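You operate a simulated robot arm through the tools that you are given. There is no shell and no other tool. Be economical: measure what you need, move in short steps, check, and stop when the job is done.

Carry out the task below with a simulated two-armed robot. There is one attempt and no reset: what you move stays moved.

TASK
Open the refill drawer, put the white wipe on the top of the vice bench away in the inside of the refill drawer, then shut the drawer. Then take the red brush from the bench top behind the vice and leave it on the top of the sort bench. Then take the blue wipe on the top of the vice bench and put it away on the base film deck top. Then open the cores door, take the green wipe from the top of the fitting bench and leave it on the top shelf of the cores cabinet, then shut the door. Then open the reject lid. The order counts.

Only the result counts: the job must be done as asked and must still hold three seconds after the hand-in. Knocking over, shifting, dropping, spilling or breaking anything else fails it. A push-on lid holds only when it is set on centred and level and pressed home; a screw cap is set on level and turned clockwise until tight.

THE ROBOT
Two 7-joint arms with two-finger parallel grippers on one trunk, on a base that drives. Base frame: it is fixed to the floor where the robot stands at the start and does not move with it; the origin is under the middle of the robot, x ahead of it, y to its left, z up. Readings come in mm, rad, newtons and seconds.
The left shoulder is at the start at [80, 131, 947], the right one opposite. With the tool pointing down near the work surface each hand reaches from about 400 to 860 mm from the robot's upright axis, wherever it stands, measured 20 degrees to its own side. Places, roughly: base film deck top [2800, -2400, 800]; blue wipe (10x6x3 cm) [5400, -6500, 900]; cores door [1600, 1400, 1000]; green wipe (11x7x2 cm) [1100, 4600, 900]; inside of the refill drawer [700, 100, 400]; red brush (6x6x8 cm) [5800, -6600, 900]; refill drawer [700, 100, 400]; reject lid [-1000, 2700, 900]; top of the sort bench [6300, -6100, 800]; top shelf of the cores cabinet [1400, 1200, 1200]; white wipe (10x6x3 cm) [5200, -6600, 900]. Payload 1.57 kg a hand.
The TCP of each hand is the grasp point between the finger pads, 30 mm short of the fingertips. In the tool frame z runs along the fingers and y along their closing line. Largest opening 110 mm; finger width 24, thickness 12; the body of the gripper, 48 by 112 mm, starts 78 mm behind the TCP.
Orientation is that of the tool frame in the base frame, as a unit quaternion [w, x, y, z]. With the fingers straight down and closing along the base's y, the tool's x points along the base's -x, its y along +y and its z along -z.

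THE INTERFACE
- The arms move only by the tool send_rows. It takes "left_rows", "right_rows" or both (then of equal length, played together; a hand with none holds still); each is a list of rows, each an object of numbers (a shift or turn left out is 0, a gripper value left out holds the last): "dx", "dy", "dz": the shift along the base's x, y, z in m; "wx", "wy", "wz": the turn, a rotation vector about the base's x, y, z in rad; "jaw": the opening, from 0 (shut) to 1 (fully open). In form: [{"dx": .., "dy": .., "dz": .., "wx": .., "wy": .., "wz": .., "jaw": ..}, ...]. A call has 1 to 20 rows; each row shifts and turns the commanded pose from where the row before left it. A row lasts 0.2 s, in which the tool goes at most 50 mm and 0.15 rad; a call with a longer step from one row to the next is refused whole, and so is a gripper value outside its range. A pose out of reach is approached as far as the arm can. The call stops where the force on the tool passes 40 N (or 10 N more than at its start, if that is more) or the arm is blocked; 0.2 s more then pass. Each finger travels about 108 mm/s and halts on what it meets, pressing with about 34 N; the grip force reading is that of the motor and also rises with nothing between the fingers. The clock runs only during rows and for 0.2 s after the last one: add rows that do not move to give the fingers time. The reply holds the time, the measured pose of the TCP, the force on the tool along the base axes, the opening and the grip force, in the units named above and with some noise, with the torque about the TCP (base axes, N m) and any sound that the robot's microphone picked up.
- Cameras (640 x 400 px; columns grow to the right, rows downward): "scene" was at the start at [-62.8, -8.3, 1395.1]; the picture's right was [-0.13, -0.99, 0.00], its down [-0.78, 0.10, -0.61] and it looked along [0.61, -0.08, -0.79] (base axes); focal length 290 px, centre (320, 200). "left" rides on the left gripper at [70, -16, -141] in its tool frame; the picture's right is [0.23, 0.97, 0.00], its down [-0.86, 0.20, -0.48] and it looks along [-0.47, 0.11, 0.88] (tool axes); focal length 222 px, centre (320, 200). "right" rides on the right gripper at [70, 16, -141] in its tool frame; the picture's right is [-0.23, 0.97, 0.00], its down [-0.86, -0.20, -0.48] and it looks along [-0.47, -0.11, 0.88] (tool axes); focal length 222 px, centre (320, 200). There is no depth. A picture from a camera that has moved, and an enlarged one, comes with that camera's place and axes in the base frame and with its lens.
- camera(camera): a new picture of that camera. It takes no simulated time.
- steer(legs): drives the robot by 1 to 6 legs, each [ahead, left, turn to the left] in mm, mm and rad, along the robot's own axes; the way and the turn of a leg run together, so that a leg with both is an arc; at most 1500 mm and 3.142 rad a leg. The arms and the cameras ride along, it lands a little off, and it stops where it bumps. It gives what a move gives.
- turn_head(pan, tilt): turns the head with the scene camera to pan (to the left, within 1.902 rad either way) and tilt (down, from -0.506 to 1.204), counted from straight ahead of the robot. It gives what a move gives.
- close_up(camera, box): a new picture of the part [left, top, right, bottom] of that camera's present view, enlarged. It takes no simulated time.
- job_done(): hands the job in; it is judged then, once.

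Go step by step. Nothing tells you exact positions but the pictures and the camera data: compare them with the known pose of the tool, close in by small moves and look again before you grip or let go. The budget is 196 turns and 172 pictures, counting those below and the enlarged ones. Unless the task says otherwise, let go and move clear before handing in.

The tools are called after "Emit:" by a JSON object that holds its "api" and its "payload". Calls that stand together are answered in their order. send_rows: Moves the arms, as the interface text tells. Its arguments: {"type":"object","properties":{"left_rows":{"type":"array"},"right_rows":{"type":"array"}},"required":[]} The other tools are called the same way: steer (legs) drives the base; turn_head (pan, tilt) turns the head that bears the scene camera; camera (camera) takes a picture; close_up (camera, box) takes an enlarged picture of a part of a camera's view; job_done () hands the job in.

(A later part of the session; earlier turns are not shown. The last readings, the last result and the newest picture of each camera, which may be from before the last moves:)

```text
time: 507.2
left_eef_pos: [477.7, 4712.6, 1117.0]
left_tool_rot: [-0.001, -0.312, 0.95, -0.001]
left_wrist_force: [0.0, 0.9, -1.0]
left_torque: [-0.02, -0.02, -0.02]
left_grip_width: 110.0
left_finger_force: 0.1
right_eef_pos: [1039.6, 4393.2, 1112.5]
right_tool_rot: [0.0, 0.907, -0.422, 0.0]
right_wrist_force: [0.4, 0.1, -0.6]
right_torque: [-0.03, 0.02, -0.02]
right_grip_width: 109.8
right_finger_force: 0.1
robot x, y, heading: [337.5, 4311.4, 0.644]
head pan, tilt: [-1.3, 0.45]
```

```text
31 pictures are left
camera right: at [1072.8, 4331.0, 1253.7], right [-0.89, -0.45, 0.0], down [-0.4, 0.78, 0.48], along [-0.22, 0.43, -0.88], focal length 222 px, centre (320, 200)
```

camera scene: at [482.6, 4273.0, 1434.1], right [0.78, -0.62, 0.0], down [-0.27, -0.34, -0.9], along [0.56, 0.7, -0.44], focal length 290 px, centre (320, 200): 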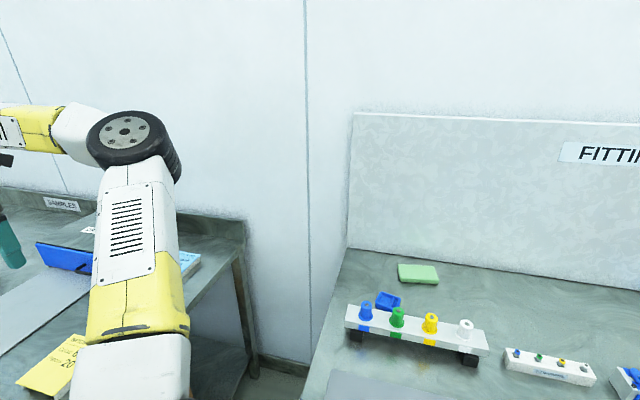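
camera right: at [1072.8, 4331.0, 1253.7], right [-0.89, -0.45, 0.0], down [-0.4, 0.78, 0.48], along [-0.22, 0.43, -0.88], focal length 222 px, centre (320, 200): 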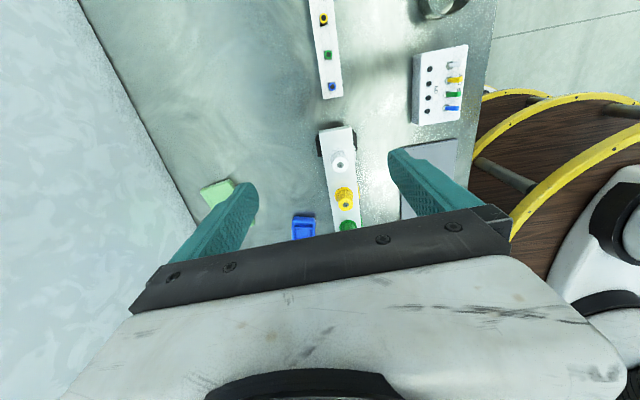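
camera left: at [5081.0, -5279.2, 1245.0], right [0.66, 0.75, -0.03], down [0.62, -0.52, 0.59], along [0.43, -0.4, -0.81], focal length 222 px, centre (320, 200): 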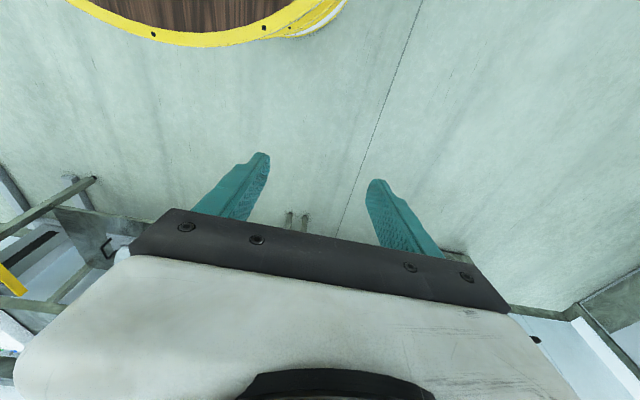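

Emit:
{"api": "send_rows", "payload": {"right_rows": [{"dx": 0.009, "dy": 0.0375, "wz": -0.07, "jaw": 0.8}, {"dx": 0.009, "dy": 0.0375}, {"dx": 0.009, "dy": 0.0375}, {"dx": 0.009, "dy": 0.0375}]}}

Emit:
{"api": "camera", "payload": {"camera": "right"}}

```text
time: 508.2
left_eef_pos: [477.9, 4713.5, 1116.7]
left_tool_rot: [-0.002, -0.313, 0.95, -0.001]
left_wrist_force: [-0.3, -0.5, 0.1]
left_torque: [0.03, 0.02, 0.04]
left_grip_width: 110.1
left_finger_force: 0.0
right_eef_pos: [1034.3, 4451.2, 1098.7]
right_tool_rot: [0.0, 0.891, -0.453, -0.001]
right_wrist_force: [0.2, -0.1, 1.6]
right_torque: [0.0, 0.02, 0.03]
right_grip_width: 87.9
right_finger_force: 0.0
right hand out of reach, approached as far as the arm can: row 2, 3, 4
robot x, y, heading: [343.1, 4314.4, 0.647]
head pan, tilt: [-1.3, 0.45]
```

```text
30 pictures are left
camera right: at [1062.6, 4385.9, 1241.3], right [-0.92, -0.39, 0.0], down [-0.34, 0.81, 0.48], along [-0.19, 0.44, -0.88], focal length 222 px, centre (320, 200)
```

right: 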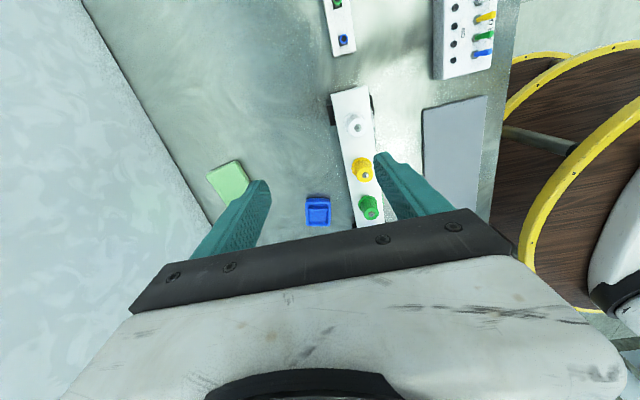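

The wipe's short axis is turned about +0.26 rad from my grip; centre ≈ [1108, 4605]. I drive 40 mm closer and bring the hand above it.

Emit:
{"api": "steer", "payload": {"legs": [[40, 0, 0]]}}

Emit:
{"api": "send_rows", "payload": {"right_rows": [{"dz": -0.03}, {"dx": 0.0105, "dy": 0.0325, "wz": 0.13, "dz": -0.012}, {"dx": 0.0105, "dy": 0.0325, "wz": 0.13, "dz": -0.012}, {"dx": 0.0105, "dy": 0.0325, "dz": -0.012}, {"dx": 0.0105, "dy": 0.0325, "dz": -0.012}]}}

Emit:
{"api": "camera", "payload": {"camera": "right"}}

```text
time: 509.1
left_eef_pos: [510.5, 4737.3, 1115.7]
left_tool_rot: [-0.002, -0.312, 0.95, 0.0]
left_wrist_force: [0.5, 0.1, -0.1]
left_torque: [-0.03, 0.0, 0.01]
left_grip_width: 109.9
left_finger_force: 0.0
right_eef_pos: [1066.4, 4475.7, 1100.1]
right_tool_rot: [0.0, 0.891, -0.453, 0.0]
right_wrist_force: [0.0, 0.2, 0.0]
right_torque: [0.0, -0.05, -0.01]
right_grip_width: 88.3
right_finger_force: 0.1
robot x, y, heading: [373.3, 4335.7, 0.647]
head pan, tilt: [-1.3, 0.45]
```

```text
time: 510.2
left_eef_pos: [509.8, 4737.3, 1116.8]
left_tool_rot: [-0.002, -0.312, 0.95, 0.0]
left_wrist_force: [-0.4, -0.1, 0.4]
left_torque: [0.0, 0.03, -0.03]
left_grip_width: 110.2
left_finger_force: 0.0
right_eef_pos: [1066.0, 4498.3, 1033.2]
right_tool_rot: [0.0, 0.943, -0.334, 0.001]
right_wrist_force: [0.0, 0.0, 0.2]
right_torque: [0.0, 0.01, -0.01]
right_grip_width: 87.8
right_finger_force: 0.2
right hand out of reach, approached as far as the arm can: row 2, 3, 4, 5
robot x, y, heading: [375.4, 4338.4, 0.643]
head pan, tilt: [-1.3, 0.45]
```

```text
29 pictures are left
camera right: at [1109.7, 4441.6, 1173.5], right [-0.79, -0.61, 0.0], down [-0.54, 0.69, 0.48], along [-0.29, 0.38, -0.88], focal length 222 px, centre (320, 200)
```

right: 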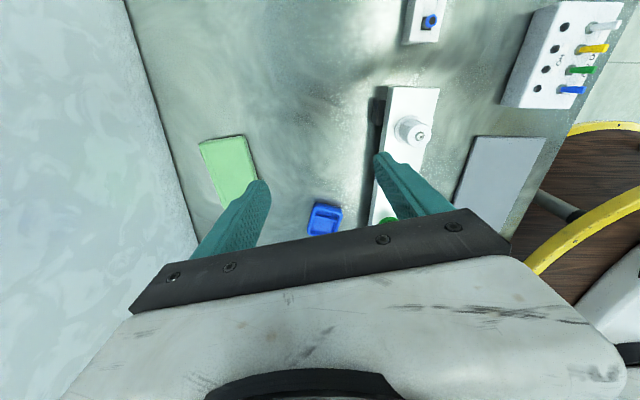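

The wrist yaw is near its limit. I'll unwind it 0.4 rad and instead turn the robot 0.4 rad left from a position further right.

Emit:
{"api": "send_rows", "payload": {"right_rows": [{"wz": -0.14}, {"wz": -0.13}, {"wz": -0.13}, {"dx": -0.02, "dy": -0.015, "dz": 0.03}, {"dz": 0.03}]}}

Emit:
{"api": "steer", "payload": {"legs": [[0, -285, 0], [0, 0, 0.4]]}}

Emit:
{"api": "camera", "payload": {"camera": "right"}}

```text
time: 511.4
left_eef_pos: [510.4, 4738.2, 1117.2]
left_tool_rot: [-0.002, -0.312, 0.95, 0.0]
left_wrist_force: [0.2, 0.8, 0.6]
left_torque: [0.01, 0.01, 0.02]
left_grip_width: 110.2
left_finger_force: 0.1
right_eef_pos: [1043.6, 4480.6, 1093.4]
right_tool_rot: [0.0, 0.858, -0.514, 0.0]
right_wrist_force: [0.8, -0.4, -0.9]
right_torque: [0.01, 0.04, 0.01]
right_grip_width: 88.1
right_finger_force: 0.0
robot x, y, heading: [371.1, 4334.5, 0.646]
head pan, tilt: [-1.3, 0.45]
```

```text
time: 514.6
left_eef_pos: [516.8, 4529.4, 1115.1]
left_tool_rot: [-0.001, -0.493, 0.87, -0.001]
left_wrist_force: [-0.1, 0.7, 0.4]
left_torque: [0.02, 0.01, -0.01]
left_grip_width: 109.9
left_finger_force: 0.0
right_eef_pos: [1107.9, 4500.1, 1093.8]
right_tool_rot: [0.0, 0.942, -0.335, 0.001]
right_wrist_force: [0.1, -0.3, 0.3]
right_torque: [0.01, 0.02, 0.06]
right_grip_width: 88.4
right_finger_force: 0.0
robot x, y, heading: [547.4, 4105.6, 1.041]
head pan, tilt: [-1.3, 0.45]
```

```text
28 pictures are left
camera right: at [1152.7, 4443.4, 1234.3], right [-0.79, -0.61, 0.0], down [-0.54, 0.69, 0.48], along [-0.29, 0.38, -0.88], focal length 222 px, centre (320, 200)
```

right: 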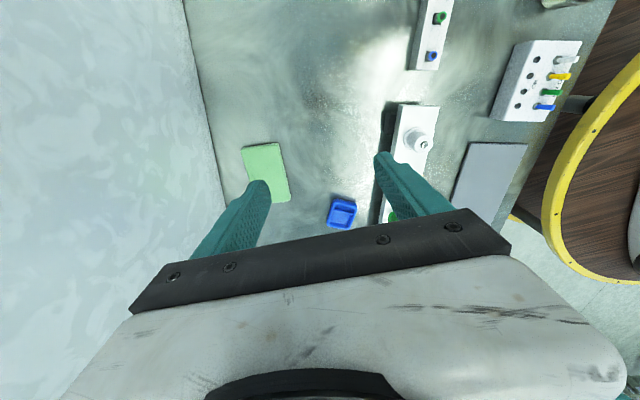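

Wipe top centre ≈ [1137, 4614, 876]. Moving above and down partway.

Emit:
{"api": "send_rows", "payload": {"right_rows": [{"dz": -0.04}, {"dx": 0.007, "dy": 0.0285, "dz": -0.03}, {"dx": 0.007, "dy": 0.0285, "dz": -0.03}, {"dx": 0.007, "dy": 0.0285, "dz": -0.02, "wz": -0.03}, {"dx": 0.008, "dy": 0.0285}]}}

Emit:
{"api": "camera", "payload": {"camera": "right"}}

```text
time: 515.8
left_eef_pos: [516.2, 4529.9, 1115.3]
left_tool_rot: [-0.002, -0.493, 0.87, -0.001]
left_wrist_force: [-0.6, -0.1, -0.7]
left_torque: [0.02, 0.01, 0.0]
left_grip_width: 110.0
left_finger_force: 0.1
right_eef_pos: [1122.1, 4529.3, 1002.5]
right_tool_rot: [0.0, 0.937, -0.349, -0.001]
right_wrist_force: [-0.6, -0.8, -0.3]
right_torque: [0.0, 0.06, 0.0]
right_grip_width: 88.2
right_finger_force: 0.2
right hand out of reach, approached as far as the arm can: row 3, 4, 5
robot x, y, heading: [544.1, 4109.2, 1.043]
head pan, tilt: [-1.3, 0.45]
```

```text
27 pictures are left
camera right: at [1164.8, 4471.6, 1143.8], right [-0.81, -0.59, 0.0], down [-0.52, 0.71, 0.48], along [-0.28, 0.39, -0.88], focal length 222 px, centre (320, 200)
```

right: 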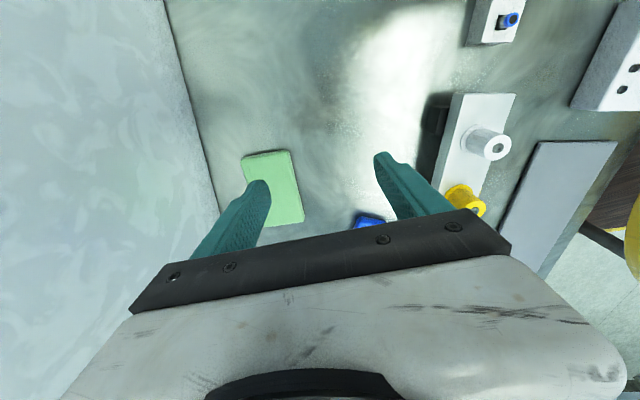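

Emit:
{"api": "turn_head", "payload": {"pan": -0.5, "tilt": 0.6}}

Emit:
{"api": "camera", "payload": {"camera": "scene"}}

```text
time: 517.0
left_eef_pos: [517.0, 4530.2, 1114.8]
left_tool_rot: [-0.002, -0.494, 0.87, -0.001]
left_wrist_force: [0.4, 0.1, -0.2]
left_torque: [-0.01, -0.02, 0.02]
left_grip_width: 109.7
left_finger_force: 0.3
right_eef_pos: [1123.0, 4530.5, 1002.3]
right_tool_rot: [0.0, 0.937, -0.349, -0.001]
right_wrist_force: [-1.9, 0.7, 0.6]
right_torque: [0.01, -0.02, 0.06]
right_grip_width: 88.3
right_finger_force: 0.0
robot x, y, heading: [544.7, 4109.8, 1.042]
head pan, tilt: [-0.499, 0.6]
```

```text
26 pictures are left
camera scene: at [553.0, 4034.1, 1420.6], right [0.52, -0.86, 0.0], down [-0.48, -0.29, -0.83], along [0.71, 0.43, -0.56], focal length 290 px, centre (320, 200)
```

scene: 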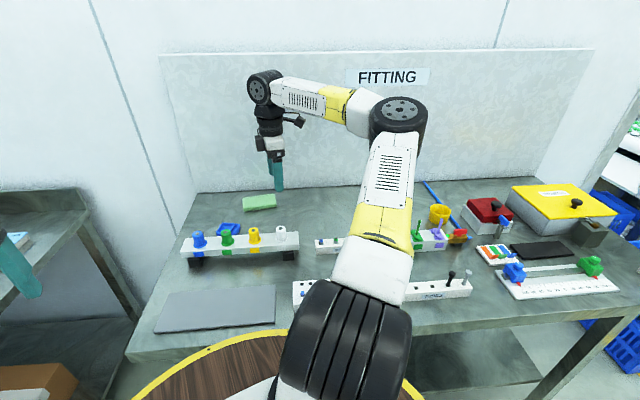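

The elbow is swung out to the right, so reach is better to my right. I shift the base along the bench so the wipe lies further right.

Emit:
{"api": "steer", "payload": {"legs": [[80, 183, 0]]}}

Emit:
{"api": "send_rows", "payload": {"right_rows": [{"dx": 0.033, "dy": -0.019}, {"dx": 0.033, "dy": -0.019}, {"dx": 0.033, "dy": -0.019}, {"dx": 0.033, "dy": -0.019}, {"dz": 0}]}}

Emit:
{"api": "camera", "payload": {"camera": "right"}}

```text
time: 518.6
left_eef_pos: [398.2, 4691.2, 1115.4]
left_tool_rot: [-0.001, -0.494, 0.869, -0.001]
left_wrist_force: [-0.2, 0.0, 0.4]
left_torque: [0.0, 0.0, 0.01]
left_grip_width: 109.8
left_finger_force: 0.1
right_eef_pos: [1003.4, 4690.3, 1001.6]
right_tool_rot: [0.0, 0.937, -0.348, 0.0]
right_wrist_force: [-0.9, 0.8, 0.5]
right_torque: [0.02, -0.01, -0.02]
right_grip_width: 87.7
right_finger_force: 0.1
robot x, y, heading: [427.0, 4267.8, 1.044]
head pan, tilt: [-0.499, 0.6]
```

```text
time: 519.8
left_eef_pos: [399.4, 4692.0, 1115.9]
left_tool_rot: [-0.001, -0.494, 0.87, 0.0]
left_wrist_force: [-0.1, 0.4, 0.0]
left_torque: [0.02, -0.01, 0.01]
left_grip_width: 110.2
left_finger_force: 0.0
right_eef_pos: [1136.2, 4615.2, 1001.6]
right_tool_rot: [0.0, 0.937, -0.348, 0.0]
right_wrist_force: [-0.4, 0.3, -0.2]
right_torque: [-0.03, -0.01, -0.04]
right_grip_width: 88.0
right_finger_force: 0.1
robot x, y, heading: [424.6, 4269.2, 1.044]
head pan, tilt: [-0.499, 0.6]
```

```text
25 pictures are left
camera right: at [1178.5, 4557.9, 1143.3], right [-0.81, -0.59, 0.0], down [-0.52, 0.71, 0.48], along [-0.28, 0.39, -0.88], focal length 222 px, centre (320, 200)
```

right: 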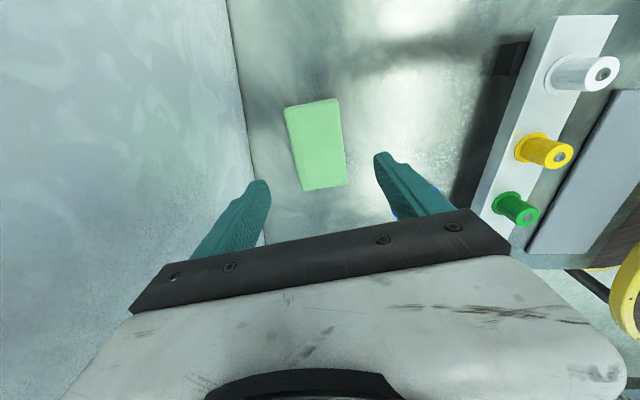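

Aligned over the green wipe. Descending to the bench.

Emit:
{"api": "send_rows", "payload": {"right_rows": [{"dx": 0.003, "dy": 0.002, "dz": -0.035}, {"dz": -0.035}, {"dz": -0.025}, {"dz": -0.005}, {"dz": -0.005}, {"dz": -0.004}, {"dz": -0.004}, {"dz": -0.004}]}}

Emit:
{"api": "send_rows", "payload": {"right_rows": [{"dz": 0.002, "jaw": 0}, {"jaw": 0}, {"jaw": 0}, {"jaw": 0}, {"jaw": 0}, {"dz": 0.03}, {"dz": 0.03}, {"dz": 0.03}]}}

Emit:
{"api": "camera", "payload": {"camera": "right"}}

```text
time: 521.6
left_eef_pos: [398.8, 4690.5, 1116.5]
left_tool_rot: [-0.002, -0.493, 0.87, -0.001]
left_wrist_force: [0.0, 0.1, -0.9]
left_torque: [-0.01, 0.02, 0.03]
left_grip_width: 110.1
left_finger_force: 0.1
right_eef_pos: [1139.2, 4617.6, 884.5]
right_tool_rot: [0.0, 0.937, -0.349, 0.0]
right_wrist_force: [-0.6, 1.0, 1.3]
right_torque: [-0.02, 0.01, -0.01]
right_grip_width: 88.0
right_finger_force: 0.0
robot x, y, heading: [425.0, 4270.2, 1.041]
head pan, tilt: [-0.499, 0.6]
```

```text
time: 523.4
left_eef_pos: [397.9, 4691.6, 1116.7]
left_tool_rot: [-0.002, -0.494, 0.869, -0.001]
left_wrist_force: [0.7, -0.5, 0.4]
left_torque: [-0.01, 0.04, 0.0]
left_grip_width: 110.2
left_finger_force: 0.0
right_eef_pos: [1140.3, 4617.4, 977.6]
right_tool_rot: [0.0, 0.937, -0.349, 0.0]
right_wrist_force: [-0.1, 0.4, 0.2]
right_torque: [-0.02, 0.03, 0.02]
right_grip_width: 65.5
right_finger_force: 33.9
robot x, y, heading: [426.9, 4268.8, 1.046]
head pan, tilt: [-0.499, 0.6]
```

```text
24 pictures are left
camera right: at [1182.7, 4560.4, 1119.5], right [-0.81, -0.59, 0.0], down [-0.52, 0.71, 0.48], along [-0.28, 0.39, -0.88], focal length 222 px, centre (320, 200)
```

right: 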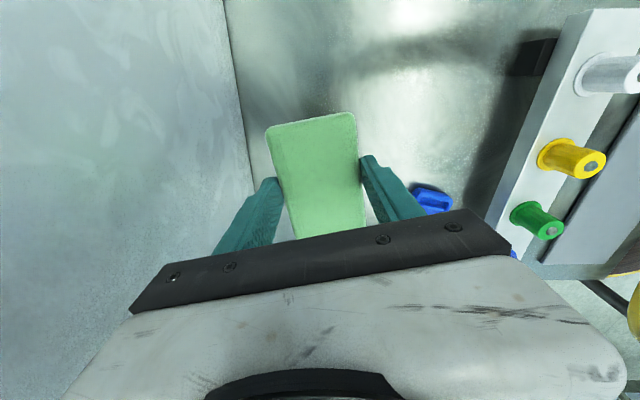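

Green wipe held. I lift it, tuck the left hand in, back off and turn so I can reverse up the aisle past the crates and open door.

Emit:
{"api": "send_rows", "payload": {"right_rows": [{"dz": 0.03}, {"dz": 0.03}, {"dz": 0.03}], "left_rows": [{"dx": 0.029, "dy": -0.017}, {"dx": 0.029, "dy": -0.017}, {"dx": 0.029, "dy": -0.017}]}}

Emit:
{"api": "steer", "payload": {"legs": [[-320, 140, 0], [0, 0, 1.156]]}}

Emit:
{"api": "steer", "payload": {"legs": [[-1350, -300, 0], [-900, 0, 0]]}}

Emit:
{"api": "turn_head", "payload": {"pan": -1.9, "tilt": 0.7}}

Emit:
{"api": "camera", "payload": {"camera": "scene"}}

```text
time: 524.2
left_eef_pos: [485.5, 4639.8, 1115.5]
left_tool_rot: [-0.001, -0.494, 0.869, -0.002]
left_wrist_force: [0.1, -0.8, -0.6]
left_torque: [0.03, -0.01, 0.02]
left_grip_width: 110.1
left_finger_force: 0.1
right_eef_pos: [1138.7, 4616.4, 1067.8]
right_tool_rot: [-0.001, 0.937, -0.348, 0.001]
right_wrist_force: [-0.6, 0.0, -0.5]
right_torque: [-0.04, 0.02, 0.02]
right_grip_width: 65.0
right_finger_force: 33.6
robot x, y, heading: [428.7, 4263.4, 1.049]
head pan, tilt: [-0.499, 0.6]
```

```text
time: 529.3
left_eef_pos: [-165.3, 4268.1, 1116.9]
left_tool_rot: [0.001, 0.886, -0.463, 0.002]
left_wrist_force: [0.3, -0.4, -0.7]
left_torque: [-0.03, 0.0, -0.01]
left_grip_width: 110.2
left_finger_force: 0.1
right_eef_pos: [126.6, 4855.2, 1066.0]
right_tool_rot: [0.0, 0.977, 0.215, 0.0]
right_wrist_force: [0.6, -0.2, 0.0]
right_torque: [-0.02, 0.04, 0.01]
right_grip_width: 64.4
right_finger_force: 33.7
robot x, y, heading: [150.0, 4061.7, 2.192]
head pan, tilt: [-0.499, 0.6]
```

```text
time: 540.4
left_eef_pos: [1367.0, 2622.5, 1117.2]
left_tool_rot: [0.001, 0.887, -0.462, 0.002]
left_wrist_force: [0.1, 0.2, 0.3]
left_torque: [-0.01, 0.05, -0.02]
left_grip_width: 110.0
left_finger_force: 0.3
right_eef_pos: [1659.7, 3210.4, 1067.2]
right_tool_rot: [0.0, 0.976, 0.216, 0.001]
right_wrist_force: [0.6, 0.2, -0.9]
right_torque: [0.0, -0.02, 0.04]
right_grip_width: 64.5
right_finger_force: 33.6
robot x, y, heading: [1682.2, 2419.7, 2.186]
head pan, tilt: [-0.499, 0.6]
```

```text
time: 542.0
left_eef_pos: [1366.1, 2622.8, 1116.7]
left_tool_rot: [0.001, 0.887, -0.462, 0.002]
left_wrist_force: [0.6, 0.9, 0.7]
left_torque: [0.01, 0.03, 0.01]
left_grip_width: 110.1
left_finger_force: 0.0
right_eef_pos: [1658.5, 3209.1, 1067.1]
right_tool_rot: [0.0, 0.976, 0.216, 0.0]
right_wrist_force: [0.4, -0.8, 0.4]
right_torque: [-0.03, 0.01, 0.01]
right_grip_width: 64.5
right_finger_force: 33.7
robot x, y, heading: [1680.1, 2419.5, 2.188]
head pan, tilt: [-1.901, 0.7]
```

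```text
23 pictures are left
camera scene: at [1846.1, 2329.5, 1411.9], right [0.29, -0.96, 0.0], down [-0.62, -0.18, -0.77], along [0.73, 0.22, -0.64], focal length 290 px, centre (320, 200)
```

scene: 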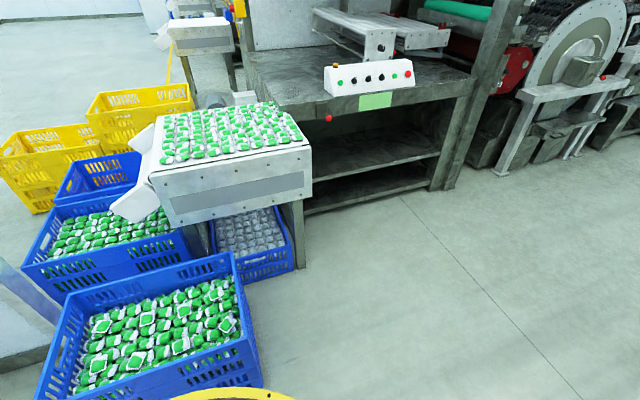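

The crates' near corner and the door edge leave a 700 mm gap; I pass diagonally through its middle and then turn to face the cabinet.

Emit:
{"api": "steer", "payload": {"legs": [[-70, 0, 0.012], [-482, -353, 0], [-690, -107, 0]]}}

Emit:
{"api": "steer", "payload": {"legs": [[0, 0, 1.57]]}}

Emit:
{"api": "turn_head", "payload": {"pan": -0.3, "tilt": 0.35}}

Emit:
{"api": "camera", "payload": {"camera": "scene"}}

```text
time: 549.4
left_eef_pos: [2467.4, 1903.3, 1117.5]
left_tool_rot: [0.001, 0.895, -0.446, 0.001]
left_wrist_force: [0.4, 0.3, -0.5]
left_torque: [0.05, 0.0, -0.02]
left_grip_width: 110.1
left_finger_force: 0.0
right_eef_pos: [2737.9, 2499.4, 1066.8]
right_tool_rot: [0.001, 0.972, 0.234, 0.0]
right_wrist_force: [-0.7, 0.9, 0.2]
right_torque: [0.03, -0.01, 0.0]
right_grip_width: 64.6
right_finger_force: 33.8
robot x, y, heading: [2786.2, 1709.4, 2.225]
head pan, tilt: [-1.901, 0.7]
```

```text
time: 553.6
left_eef_pos: [2593.0, 1387.7, 1117.5]
left_tool_rot: [0.0, 0.949, 0.315, 0.002]
left_wrist_force: [-0.6, 0.5, 0.4]
left_torque: [0.01, 0.04, 0.02]
left_grip_width: 110.0
left_finger_force: 0.2
right_eef_pos: [1997.8, 1661.3, 1067.6]
right_tool_rot: [0.001, 0.525, 0.851, 0.0]
right_wrist_force: [-0.1, 0.4, -0.2]
right_torque: [0.0, -0.01, 0.0]
right_grip_width: 64.5
right_finger_force: 34.4
robot x, y, heading: [2785.6, 1710.7, -2.49]
head pan, tilt: [-1.901, 0.7]
```

```text
time: 555.2
left_eef_pos: [2593.4, 1386.6, 1116.7]
left_tool_rot: [-0.001, 0.949, 0.314, 0.003]
left_wrist_force: [0.0, -1.7, 0.9]
left_torque: [0.02, 0.0, 0.02]
left_grip_width: 110.0
left_finger_force: 0.1
right_eef_pos: [1998.4, 1660.7, 1067.2]
right_tool_rot: [-0.001, 0.525, 0.851, 0.001]
right_wrist_force: [-0.4, 0.0, -0.5]
right_torque: [0.02, 0.0, -0.04]
right_grip_width: 64.4
right_finger_force: 34.1
robot x, y, heading: [2787.3, 1707.2, -2.488]
head pan, tilt: [-0.3, 0.351]
```

```text
22 pictures are left
camera scene: at [2815.0, 1762.9, 1443.3], right [-0.34, 0.94, 0.0], down [0.32, 0.12, -0.94], along [-0.88, -0.32, -0.34], focal length 290 px, centre (320, 200)
```

scene: 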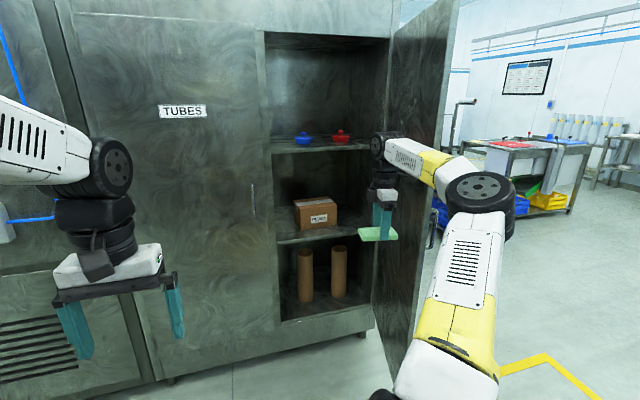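

The hand is already in line with the shelf centre. I raise it to 1285 mm, align the yaw, and check before driving in.

Emit:
{"api": "send_rows", "payload": {"right_rows": [{"dz": 0.044, "wz": 0.085}, {"dz": 0.044, "wz": 0.08}, {"dz": 0.044}, {"dz": 0.044}, {"dz": 0.044}]}}

Emit:
{"api": "steer", "payload": {"legs": [[300, 0, -0.02]]}}

Emit:
{"api": "camera", "payload": {"camera": "scene"}}

```text
time: 556.4
left_eef_pos: [2592.7, 1387.9, 1115.7]
left_tool_rot: [-0.001, 0.949, 0.314, 0.002]
left_wrist_force: [-0.3, 0.3, -0.3]
left_torque: [-0.01, -0.01, 0.0]
left_grip_width: 110.0
left_finger_force: 0.0
right_eef_pos: [2050.9, 1701.6, 1258.6]
right_tool_rot: [0.0, 0.452, 0.892, 0.0]
right_wrist_force: [0.3, 0.1, 0.1]
right_torque: [0.04, -0.03, 0.03]
right_grip_width: 64.6
right_finger_force: 33.5
right hand out of reach, approached as far as the arm can: row 2, 3, 4, 5
robot x, y, heading: [2789.1, 1709.5, -2.492]
head pan, tilt: [-0.3, 0.351]
```

```text
time: 558.5
left_eef_pos: [2342.5, 1207.9, 1116.7]
left_tool_rot: [0.0, 0.952, 0.306, 0.001]
left_wrist_force: [-0.2, -1.0, 0.2]
left_torque: [-0.02, 0.0, 0.02]
left_grip_width: 109.9
left_finger_force: 0.1
right_eef_pos: [1804.9, 1533.2, 1259.0]
right_tool_rot: [0.0, 0.461, 0.887, 0.0]
right_wrist_force: [0.2, 0.4, -0.2]
right_torque: [0.02, -0.03, -0.01]
right_grip_width: 64.5
right_finger_force: 34.0
robot x, y, heading: [2543.6, 1525.6, -2.509]
head pan, tilt: [-0.3, 0.351]
```

```text
21 pictures are left
camera scene: at [2570.2, 1579.0, 1443.3], right [-0.32, 0.95, 0.0], down [0.33, 0.11, -0.94], along [-0.89, -0.31, -0.34], focal length 290 px, centre (320, 200)
```

scene: 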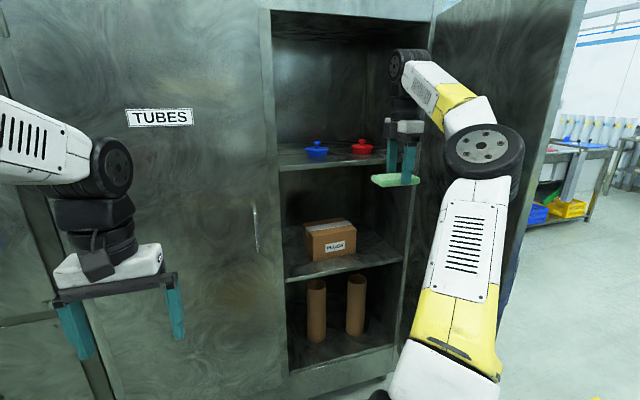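

Shelf top is near 1210–1215, so I need a bit more height. Raising 60 mm while drawing the hand in.

Emit:
{"api": "send_rows", "payload": {"right_rows": [{"dz": 0.02, "dx": 0.018, "dy": 0.013}, {"dz": 0.02, "dx": 0.018, "dy": 0.013}, {"dz": 0.02, "dx": 0.018, "dy": 0.013}, {"dz": 0.0}]}}

```text
time: 559.5
left_eef_pos: [2340.8, 1208.6, 1116.7]
left_tool_rot: [-0.001, 0.952, 0.306, 0.002]
left_wrist_force: [0.4, -0.1, -0.3]
left_torque: [-0.04, 0.01, 0.04]
left_grip_width: 109.9
left_finger_force: 0.1
right_eef_pos: [1859.4, 1571.7, 1319.7]
right_tool_rot: [-0.001, 0.461, 0.887, -0.001]
right_wrist_force: [0.9, 0.1, -1.2]
right_torque: [0.02, -0.02, 0.0]
right_grip_width: 64.4
right_finger_force: 33.6
robot x, y, heading: [2546.0, 1524.1, -2.513]
head pan, tilt: [-0.3, 0.351]
```

Emit:
{"api": "send_rows", "payload": {"right_rows": [{"dz": -0.025}]}}

Emit:
{"api": "steer", "payload": {"legs": [[330, 0, 0]]}}

Emit:
{"api": "camera", "payload": {"camera": "scene"}}

Emit:
{"api": "camera", "payload": {"camera": "right"}}

```text
time: 559.9
left_eef_pos: [2341.3, 1207.6, 1117.1]
left_tool_rot: [-0.001, 0.952, 0.306, 0.001]
left_wrist_force: [-0.5, 0.8, 0.4]
left_torque: [-0.01, 0.05, 0.02]
left_grip_width: 109.8
left_finger_force: 0.0
right_eef_pos: [1858.2, 1571.8, 1293.8]
right_tool_rot: [0.0, 0.461, 0.887, -0.001]
right_wrist_force: [0.9, -0.2, -0.3]
right_torque: [0.01, 0.03, -0.01]
right_grip_width: 64.4
right_finger_force: 34.0
robot x, y, heading: [2544.2, 1526.6, -2.508]
head pan, tilt: [-0.3, 0.351]
```

```text
time: 562.1
left_eef_pos: [2075.6, 1012.9, 1116.7]
left_tool_rot: [0.0, 0.952, 0.306, 0.003]
left_wrist_force: [0.1, 0.5, 0.1]
left_torque: [-0.01, -0.01, 0.01]
left_grip_width: 110.0
left_finger_force: 0.2
right_eef_pos: [1593.3, 1376.5, 1293.5]
right_tool_rot: [0.0, 0.462, 0.887, 0.0]
right_wrist_force: [0.0, -0.1, -0.7]
right_torque: [-0.01, 0.01, 0.0]
right_grip_width: 64.3
right_finger_force: 33.8
robot x, y, heading: [2277.8, 1328.6, -2.511]
head pan, tilt: [-0.3, 0.351]
```

```text
20 pictures are left
camera scene: at [2304.2, 1384.6, 1443.3], right [-0.33, 0.95, 0.0], down [0.33, 0.11, -0.94], along [-0.89, -0.31, -0.34], focal length 290 px, centre (320, 200)
```

scene: 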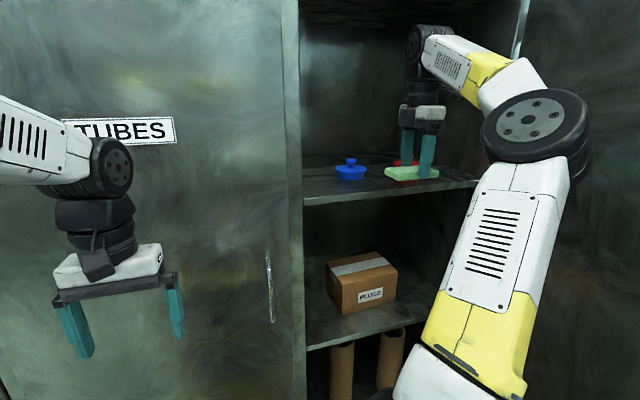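

```text
19 pictures are left
camera right: at [1566.2, 1443.8, 1435.1], right [0.93, 0.37, 0.0], down [0.33, -0.81, 0.48], along [0.18, -0.44, -0.88], focal length 222 px, centre (320, 200)
```

right: 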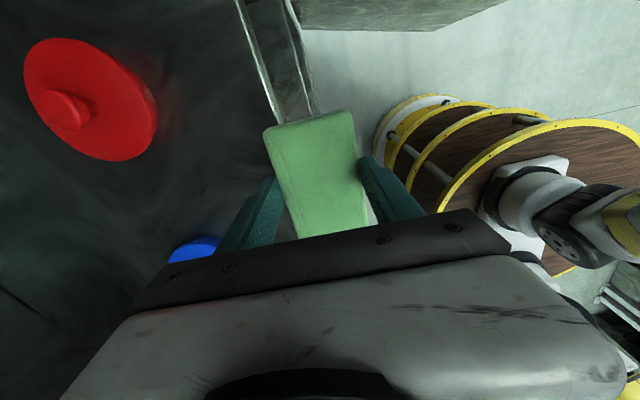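

The wipe must go ~90 mm further to sit on the shelf in front of and between the two lids. Driving in 88 mm.

Emit:
{"api": "steer", "payload": {"legs": [[88, 0, 0]]}}

Emit:
{"api": "camera", "payload": {"camera": "right"}}

```text
time: 563.2
left_eef_pos: [2006.0, 961.3, 1117.0]
left_tool_rot: [-0.001, 0.952, 0.307, 0.003]
left_wrist_force: [-0.2, -1.0, -0.2]
left_torque: [-0.02, 0.01, 0.0]
left_grip_width: 110.0
left_finger_force: 0.1
right_eef_pos: [1522.0, 1325.0, 1293.1]
right_tool_rot: [-0.001, 0.461, 0.887, -0.001]
right_wrist_force: [0.1, -0.1, -0.9]
right_torque: [0.01, 0.01, -0.03]
right_grip_width: 64.6
right_finger_force: 33.8
robot x, y, heading: [2204.6, 1280.8, -2.511]
head pan, tilt: [-0.3, 0.351]
```

```text
18 pictures are left
camera right: at [1495.7, 1391.9, 1435.2], right [0.93, 0.37, 0.0], down [0.33, -0.81, 0.48], along [0.18, -0.44, -0.88], focal length 222 px, centre (320, 200)
```

right: 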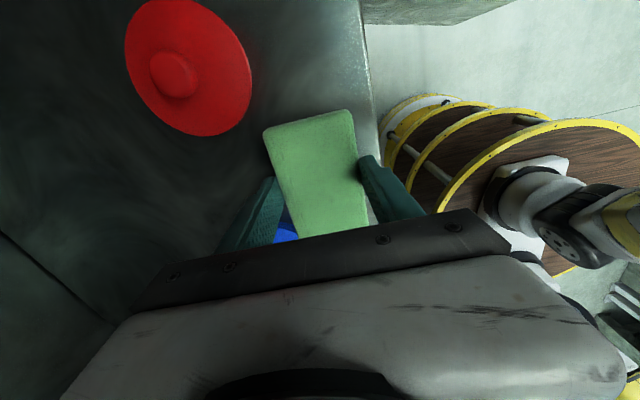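

Clear of both lids. Lowering slowly onto the shelf.

Emit:
{"api": "send_rows", "payload": {"right_rows": [{"dx": 0.004, "dy": 0.003}, {"dz": -0.01}, {"dz": -0.01}, {"dz": -0.005}, {"dz": -0.005}, {"dz": -0.005}, {"dz": -0.005}, {"dz": -0.005}, {"dz": -0.005}, {"dz": -0.005}, {"dz": -0.005}]}}

Emit:
{"api": "camera", "payload": {"camera": "right"}}

```text
time: 564.9
left_eef_pos: [2005.3, 963.2, 1116.4]
left_tool_rot: [-0.001, 0.952, 0.306, 0.003]
left_wrist_force: [0.7, -0.4, 0.0]
left_torque: [-0.01, 0.05, -0.02]
left_grip_width: 110.1
left_finger_force: 0.0
right_eef_pos: [1526.1, 1327.0, 1256.0]
right_tool_rot: [-0.005, 0.462, 0.887, -0.003]
right_wrist_force: [2.3, 0.6, 7.5]
right_torque: [0.06, -0.2, 0.02]
right_grip_width: 64.7
right_finger_force: 33.9
robot x, y, heading: [2204.9, 1282.1, -2.509]
head pan, tilt: [-0.3, 0.351]
stopped in row 8 (right hand): the force on the tool passed its limit at 48 N (the readings are from after the stop); the commanded pose is now the measured one
```

```text
17 pictures are left
camera right: at [1501.5, 1394.6, 1397.5], right [0.93, 0.37, -0.01], down [0.33, -0.81, 0.48], along [0.17, -0.45, -0.88], focal length 222 px, centre (320, 200)
```

right: 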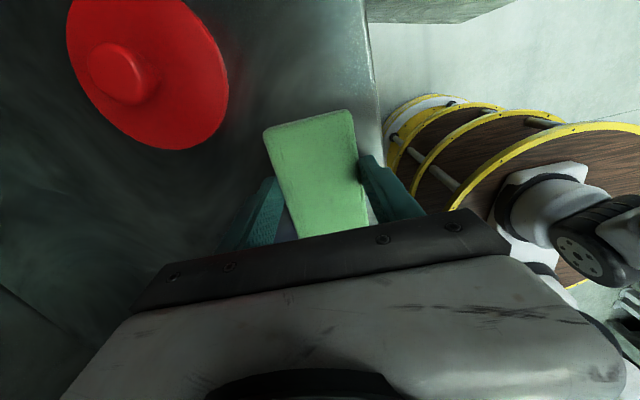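

On the shelf. Releasing gently and lifting.

Emit:
{"api": "send_rows", "payload": {"right_rows": [{"jaw": 0.72}, {"jaw": 0.72}, {"dz": 0.01}, {"dz": 0.02}, {"dz": 0.02}]}}

Emit:
{"api": "steer", "payload": {"legs": [[-420, 0, 0]]}}

Emit:
{"api": "camera", "payload": {"camera": "scene"}}

```text
time: 566.1
left_eef_pos: [2005.6, 962.2, 1115.9]
left_tool_rot: [-0.001, 0.952, 0.305, 0.002]
left_wrist_force: [-0.4, -0.9, -0.4]
left_torque: [0.0, 0.04, 0.01]
left_grip_width: 110.0
left_finger_force: 0.2
right_eef_pos: [1525.3, 1326.3, 1306.3]
right_tool_rot: [-0.004, 0.463, 0.886, -0.004]
right_wrist_force: [0.0, 0.2, -0.4]
right_torque: [0.0, -0.02, 0.03]
right_grip_width: 79.1
right_finger_force: 0.0
robot x, y, heading: [2204.1, 1281.3, -2.511]
head pan, tilt: [-0.3, 0.351]
```

```text
time: 568.7
left_eef_pos: [2343.0, 1206.8, 1116.5]
left_tool_rot: [0.0, 0.951, 0.309, 0.002]
left_wrist_force: [-0.9, -0.1, 0.5]
left_torque: [-0.02, -0.01, -0.02]
left_grip_width: 110.0
left_finger_force: 0.1
right_eef_pos: [1860.2, 1570.8, 1304.1]
right_tool_rot: [-0.003, 0.461, 0.888, -0.004]
right_wrist_force: [0.4, -0.7, 0.7]
right_torque: [-0.01, 0.0, 0.05]
right_grip_width: 79.2
right_finger_force: 0.1
robot x, y, heading: [2541.6, 1525.3, -2.507]
head pan, tilt: [-0.3, 0.351]
```

```text
16 pictures are left
camera scene: at [2568.8, 1579.6, 1443.3], right [-0.33, 0.94, 0.0], down [0.32, 0.11, -0.94], along [-0.89, -0.31, -0.34], focal length 290 px, centre (320, 200)
```

scene: 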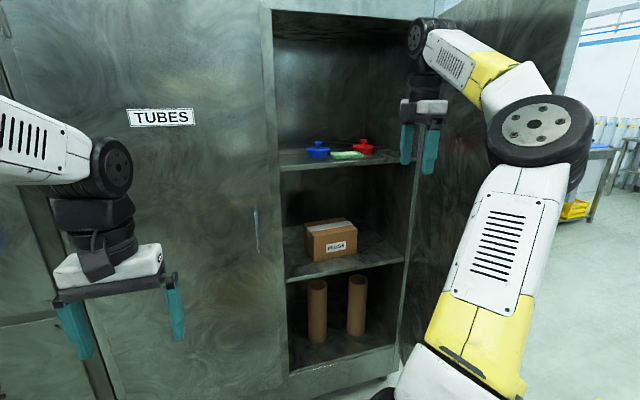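

The green wipe rests on the top shelf. To shut the door I go around to its outer side along the same gap and will push it with the left hand.

Emit:
{"api": "steer", "payload": {"legs": [[-290, 0, 0], [0, 0, -1.57]]}}

Emit:
{"api": "steer", "payload": {"legs": [[680, 104, 0], [482, 356, 0]]}}

```text
time: 574.5
left_eef_pos: [2459.2, 1902.0, 1116.5]
left_tool_rot: [0.001, 0.888, -0.46, 0.002]
left_wrist_force: [0.5, -0.4, 0.4]
left_torque: [0.0, 0.02, 0.03]
left_grip_width: 110.2
left_finger_force: 0.1
right_eef_pos: [2827.6, 2378.4, 1304.5]
right_tool_rot: [-0.005, 0.955, 0.296, 0.0]
right_wrist_force: [-0.6, 0.7, -0.1]
right_torque: [0.02, 0.01, -0.03]
right_grip_width: 79.3
right_finger_force: 0.1
robot x, y, heading: [2775.4, 1698.3, 2.195]
head pan, tilt: [-0.3, 0.351]
```

```text
time: 581.3
left_eef_pos: [1406.7, 2575.1, 1117.3]
left_tool_rot: [0.001, 0.888, -0.459, 0.002]
left_wrist_force: [0.9, -0.1, 0.5]
left_torque: [0.0, -0.01, -0.01]
left_grip_width: 110.1
left_finger_force: 0.0
right_eef_pos: [1773.4, 3052.2, 1305.7]
right_tool_rot: [-0.005, 0.954, 0.298, 0.0]
right_wrist_force: [-0.4, -0.1, 0.1]
right_torque: [-0.01, -0.03, 0.01]
right_grip_width: 79.2
right_finger_force: 0.0
robot x, y, heading: [1724.4, 2371.8, 2.195]
head pan, tilt: [-0.3, 0.351]
```

Emit:
{"api": "steer", "payload": {"legs": [[0, 0, 1.57]]}}

Emit:
{"api": "send_rows", "payload": {"left_rows": [{"dx": 0.0133, "dy": -0.0356, "dz": 0.014, "jaw": 0}, {"dx": 0.0133, "dy": -0.0356, "dz": 0.014}, {"dx": 0.0133, "dy": -0.0356, "dz": 0.014}, {"dx": 0.0133, "dy": -0.0356, "dz": 0.014}, {"dx": 0.0133, "dy": -0.0356, "dz": 0.014}, {"dx": 0.0133, "dy": -0.0356, "dz": 0.014}]}}

Emit:
{"api": "turn_head", "payload": {"pan": 0.3, "tilt": 0.45}}

Emit:
{"api": "camera", "payload": {"camera": "scene"}}

```text
time: 585.5
left_eef_pos: [1523.7, 2052.1, 1116.7]
left_tool_rot: [-0.001, 0.951, 0.31, 0.002]
left_wrist_force: [-0.3, 0.1, 0.2]
left_torque: [0.01, 0.03, -0.03]
left_grip_width: 110.1
left_finger_force: 0.0
right_eef_pos: [1041.5, 2413.2, 1305.1]
right_tool_rot: [-0.003, 0.458, 0.889, -0.003]
right_wrist_force: [0.4, -0.9, 0.0]
right_torque: [-0.03, 0.02, 0.02]
right_grip_width: 79.3
right_finger_force: 0.2
robot x, y, heading: [1720.1, 2372.0, -2.501]
head pan, tilt: [-0.3, 0.351]
```

```text
time: 587.0
left_eef_pos: [1603.0, 1837.2, 1197.6]
left_tool_rot: [-0.001, 0.951, 0.31, 0.002]
left_wrist_force: [0.0, 0.0, 0.5]
left_torque: [-0.02, 0.0, 0.0]
left_grip_width: 0.0
left_finger_force: 21.2
right_eef_pos: [1042.2, 2413.6, 1304.7]
right_tool_rot: [-0.003, 0.458, 0.889, -0.002]
right_wrist_force: [0.3, 0.5, 0.2]
right_torque: [-0.01, -0.04, 0.01]
right_grip_width: 79.2
right_finger_force: 0.1
robot x, y, heading: [1719.5, 2371.8, -2.5]
head pan, tilt: [-0.3, 0.351]
```

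```text
time: 588.0
left_eef_pos: [1605.6, 1838.2, 1197.9]
left_tool_rot: [-0.001, 0.951, 0.309, 0.003]
left_wrist_force: [0.1, -0.1, 0.6]
left_torque: [0.0, -0.02, 0.0]
left_grip_width: 0.1
left_finger_force: 20.9
right_eef_pos: [1041.7, 2412.6, 1304.6]
right_tool_rot: [-0.003, 0.458, 0.889, -0.003]
right_wrist_force: [0.1, -0.2, -0.9]
right_torque: [0.05, 0.0, -0.05]
right_grip_width: 79.4
right_finger_force: 0.0
robot x, y, heading: [1722.4, 2369.3, -2.504]
head pan, tilt: [0.3, 0.45]
```

```text
15 pictures are left
camera scene: at [1783.4, 2382.3, 1434.1], right [-0.81, 0.59, 0.0], down [0.26, 0.35, -0.9], along [-0.53, -0.73, -0.44], focal length 290 px, centre (320, 200)
```

scene: 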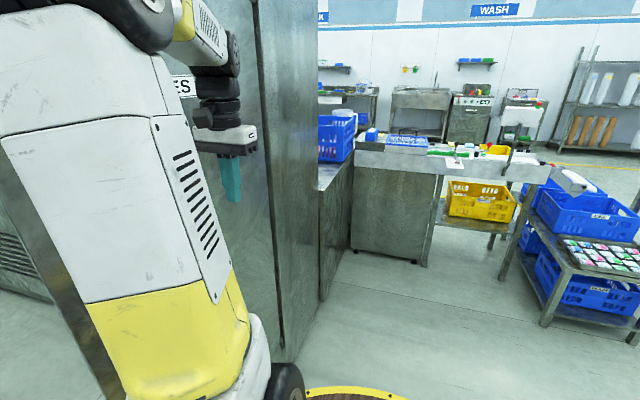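

Pushing the door's outer face by moving left.

Emit:
{"api": "steer", "payload": {"legs": [[0, 170, 0]]}}

Emit:
{"api": "steer", "payload": {"legs": [[0, 130, 0]]}}

Emit:
{"api": "camera", "payload": {"camera": "scene"}}

```text
time: 589.4
left_eef_pos: [1705.7, 1702.4, 1197.3]
left_tool_rot: [-0.001, 0.951, 0.309, 0.003]
left_wrist_force: [0.0, 0.8, 0.3]
left_torque: [-0.04, 0.0, -0.01]
left_grip_width: 0.0
left_finger_force: 21.3
right_eef_pos: [1143.2, 2278.0, 1304.6]
right_tool_rot: [-0.003, 0.459, 0.888, -0.003]
right_wrist_force: [1.0, 0.0, -0.3]
right_torque: [0.01, -0.02, 0.0]
right_grip_width: 79.2
right_finger_force: 0.1
robot x, y, heading: [1824.3, 2230.4, -2.505]
head pan, tilt: [0.3, 0.45]
```

```text
time: 590.7
left_eef_pos: [1782.7, 1595.7, 1198.2]
left_tool_rot: [-0.001, 0.951, 0.308, 0.003]
left_wrist_force: [-0.6, 0.1, 0.4]
left_torque: [-0.03, -0.01, -0.02]
left_grip_width: 0.1
left_finger_force: 21.6
right_eef_pos: [1222.1, 2173.8, 1304.4]
right_tool_rot: [-0.003, 0.46, 0.888, -0.003]
right_wrist_force: [-0.1, -0.1, -0.3]
right_torque: [0.02, 0.0, -0.02]
right_grip_width: 78.9
right_finger_force: 0.0
robot x, y, heading: [1899.3, 2124.3, -2.506]
head pan, tilt: [0.3, 0.45]
```

```text
14 pictures are left
camera scene: at [1963.7, 2139.5, 1434.1], right [-0.81, 0.59, 0.0], down [0.26, 0.35, -0.9], along [-0.53, -0.73, -0.44], focal length 290 px, centre (320, 200)
```

scene: 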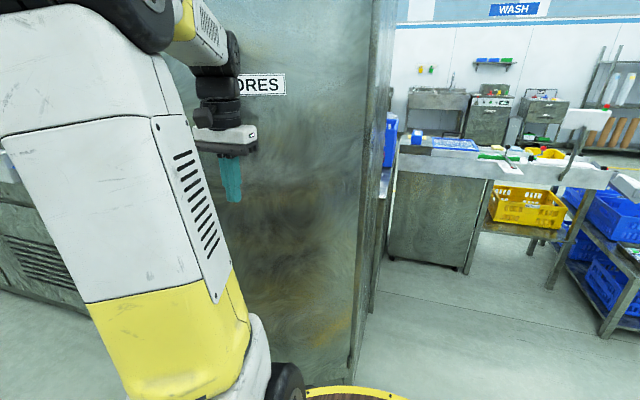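

The door is swinging shut. Continuing: forward-left in steps.

Emit:
{"api": "steer", "payload": {"legs": [[100, 150, 0]]}}

Emit:
{"api": "steer", "payload": {"legs": [[105, 80, 0]]}}

Emit:
{"api": "steer", "payload": {"legs": [[50, 0, 0]]}}

Emit:
{"api": "camera", "payload": {"camera": "scene"}}

```text
time: 592.2
left_eef_pos: [1791.9, 1417.2, 1197.8]
left_tool_rot: [-0.001, 0.951, 0.308, 0.004]
left_wrist_force: [0.1, 0.2, 0.6]
left_torque: [-0.03, -0.02, -0.02]
left_grip_width: 0.0
left_finger_force: 21.7
right_eef_pos: [1229.4, 1994.3, 1305.3]
right_tool_rot: [-0.004, 0.46, 0.888, -0.003]
right_wrist_force: [0.1, -0.5, -0.4]
right_torque: [-0.05, 0.01, 0.0]
right_grip_width: 79.4
right_finger_force: 0.0
robot x, y, heading: [1909.7, 1952.5, -2.5]
head pan, tilt: [0.3, 0.45]
```

```text
time: 593.5
left_eef_pos: [1754.8, 1288.6, 1197.9]
left_tool_rot: [0.0, 0.951, 0.309, 0.003]
left_wrist_force: [-0.2, 1.0, -0.2]
left_torque: [-0.03, -0.04, 0.0]
left_grip_width: 0.0
left_finger_force: 20.7
right_eef_pos: [1192.4, 1866.6, 1305.8]
right_tool_rot: [-0.005, 0.46, 0.888, -0.003]
right_wrist_force: [0.6, -0.4, 0.1]
right_torque: [0.01, 0.01, 0.01]
right_grip_width: 79.3
right_finger_force: 0.1
robot x, y, heading: [1874.2, 1820.6, -2.505]
head pan, tilt: [0.3, 0.45]
```

```text
time: 594.4
left_eef_pos: [1727.2, 1269.2, 1197.6]
left_tool_rot: [-0.005, 0.951, 0.31, 0.007]
left_wrist_force: [3.1, 5.6, 0.6]
left_torque: [-0.76, 0.45, -0.01]
left_grip_width: 0.0
left_finger_force: 21.2
right_eef_pos: [1163.5, 1844.0, 1305.1]
right_tool_rot: [-0.004, 0.459, 0.888, -0.004]
right_wrist_force: [-0.2, 0.4, -0.7]
right_torque: [-0.04, 0.02, -0.03]
right_grip_width: 78.9
right_finger_force: 0.1
robot x, y, heading: [1845.0, 1800.2, -2.503]
head pan, tilt: [0.3, 0.45]
stopped in leg 1: the force on the tool passed its limit at 67 N (the readings are from after the stop); the commanded pose is now the measured one
```

```text
13 pictures are left
camera scene: at [1904.5, 1811.3, 1434.1], right [-0.81, 0.59, 0.0], down [0.26, 0.35, -0.9], along [-0.53, -0.73, -0.44], focal length 290 px, centre (320, 200)
```

scene: 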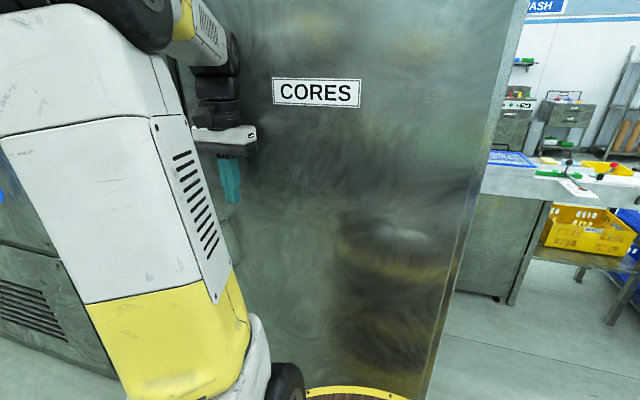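

Contact. I push gently on with the arm to seat the door.

Emit:
{"api": "send_rows", "payload": {"left_rows": [{"dx": -0.0065, "dy": -0.0047}, {"dx": -0.0065, "dy": -0.0047}, {"dx": -0.0065, "dy": -0.0047}, {"dx": -0.0065, "dy": -0.0047}, {"dx": -0.0065, "dy": -0.0047}]}}

Emit:
{"api": "camera", "payload": {"camera": "left"}}

```text
time: 594.8
left_eef_pos: [1727.9, 1270.0, 1197.8]
left_tool_rot: [-0.008, 0.95, 0.312, 0.01]
left_wrist_force: [12.8, 20.1, 7.0]
left_torque: [-2.72, 1.65, -0.06]
left_grip_width: 0.1
left_finger_force: 20.8
right_eef_pos: [1162.9, 1845.2, 1306.3]
right_tool_rot: [-0.004, 0.459, 0.889, -0.004]
right_wrist_force: [0.1, 1.5, -0.1]
right_torque: [-0.01, 0.0, 0.03]
right_grip_width: 79.2
right_finger_force: 0.0
robot x, y, heading: [1842.3, 1798.4, -2.5]
head pan, tilt: [0.3, 0.45]
stopped in row 1 (left hand): the force on the tool passed its limit at 52 N (the readings are from after the stop); the commanded pose is now the measured one
```

```text
12 pictures are left
camera left: at [1772.4, 1323.3, 1340.2], right [0.76, -0.65, 0.0], down [-0.58, -0.68, 0.46], along [-0.3, -0.35, -0.89], focal length 222 px, centre (320, 200)
```

left: 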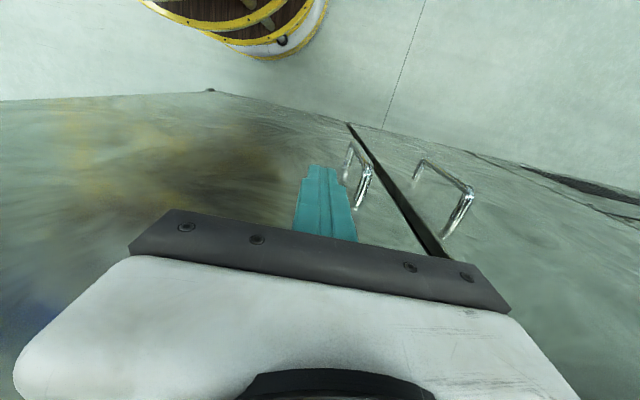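

The CORES and TUBES faces look coplanar. Backing off to verify.

Emit:
{"api": "steer", "payload": {"legs": [[-380, 0, 0]]}}

Emit:
{"api": "turn_head", "payload": {"pan": 0.1, "tilt": 0.4}}

Emit:
{"api": "camera", "payload": {"camera": "scene"}}

```text
time: 597.2
left_eef_pos: [2027.6, 1494.3, 1197.5]
left_tool_rot: [-0.008, 0.951, 0.31, 0.01]
left_wrist_force: [-0.3, 0.1, 0.7]
left_torque: [-0.03, 0.01, -0.01]
left_grip_width: 0.0
left_finger_force: 21.3
right_eef_pos: [1467.2, 2070.4, 1304.9]
right_tool_rot: [-0.004, 0.462, 0.887, -0.003]
right_wrist_force: [-0.4, 0.0, 0.3]
right_torque: [0.01, 0.01, -0.01]
right_grip_width: 79.1
right_finger_force: 0.0
robot x, y, heading: [2143.3, 2022.1, -2.507]
head pan, tilt: [0.3, 0.45]
```

```text
time: 598.0
left_eef_pos: [2028.2, 1494.0, 1198.0]
left_tool_rot: [-0.008, 0.951, 0.309, 0.01]
left_wrist_force: [0.2, 0.1, 0.4]
left_torque: [0.01, 0.0, 0.0]
left_grip_width: 0.1
left_finger_force: 21.4
right_eef_pos: [1467.2, 2070.1, 1304.7]
right_tool_rot: [-0.003, 0.461, 0.887, -0.003]
right_wrist_force: [0.5, 0.3, -0.3]
right_torque: [0.01, 0.01, -0.01]
right_grip_width: 79.5
right_finger_force: 0.1
robot x, y, heading: [2147.8, 2025.0, -2.511]
head pan, tilt: [0.099, 0.4]
```

```text
11 pictures are left
camera scene: at [2194.7, 2047.5, 1438.7], right [-0.67, 0.74, 0.0], down [0.29, 0.26, -0.92], along [-0.68, -0.62, -0.39], focal length 290 px, centre (320, 200)
```

scene: 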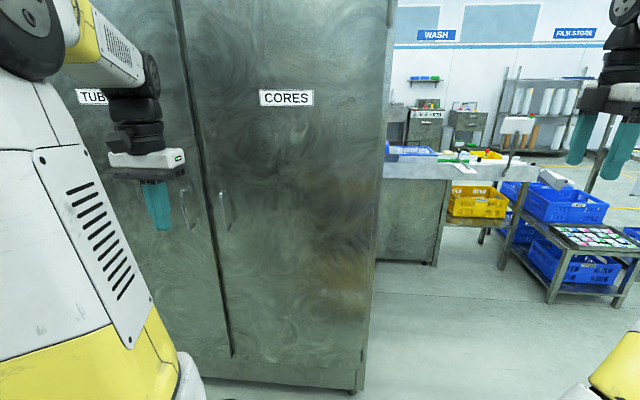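

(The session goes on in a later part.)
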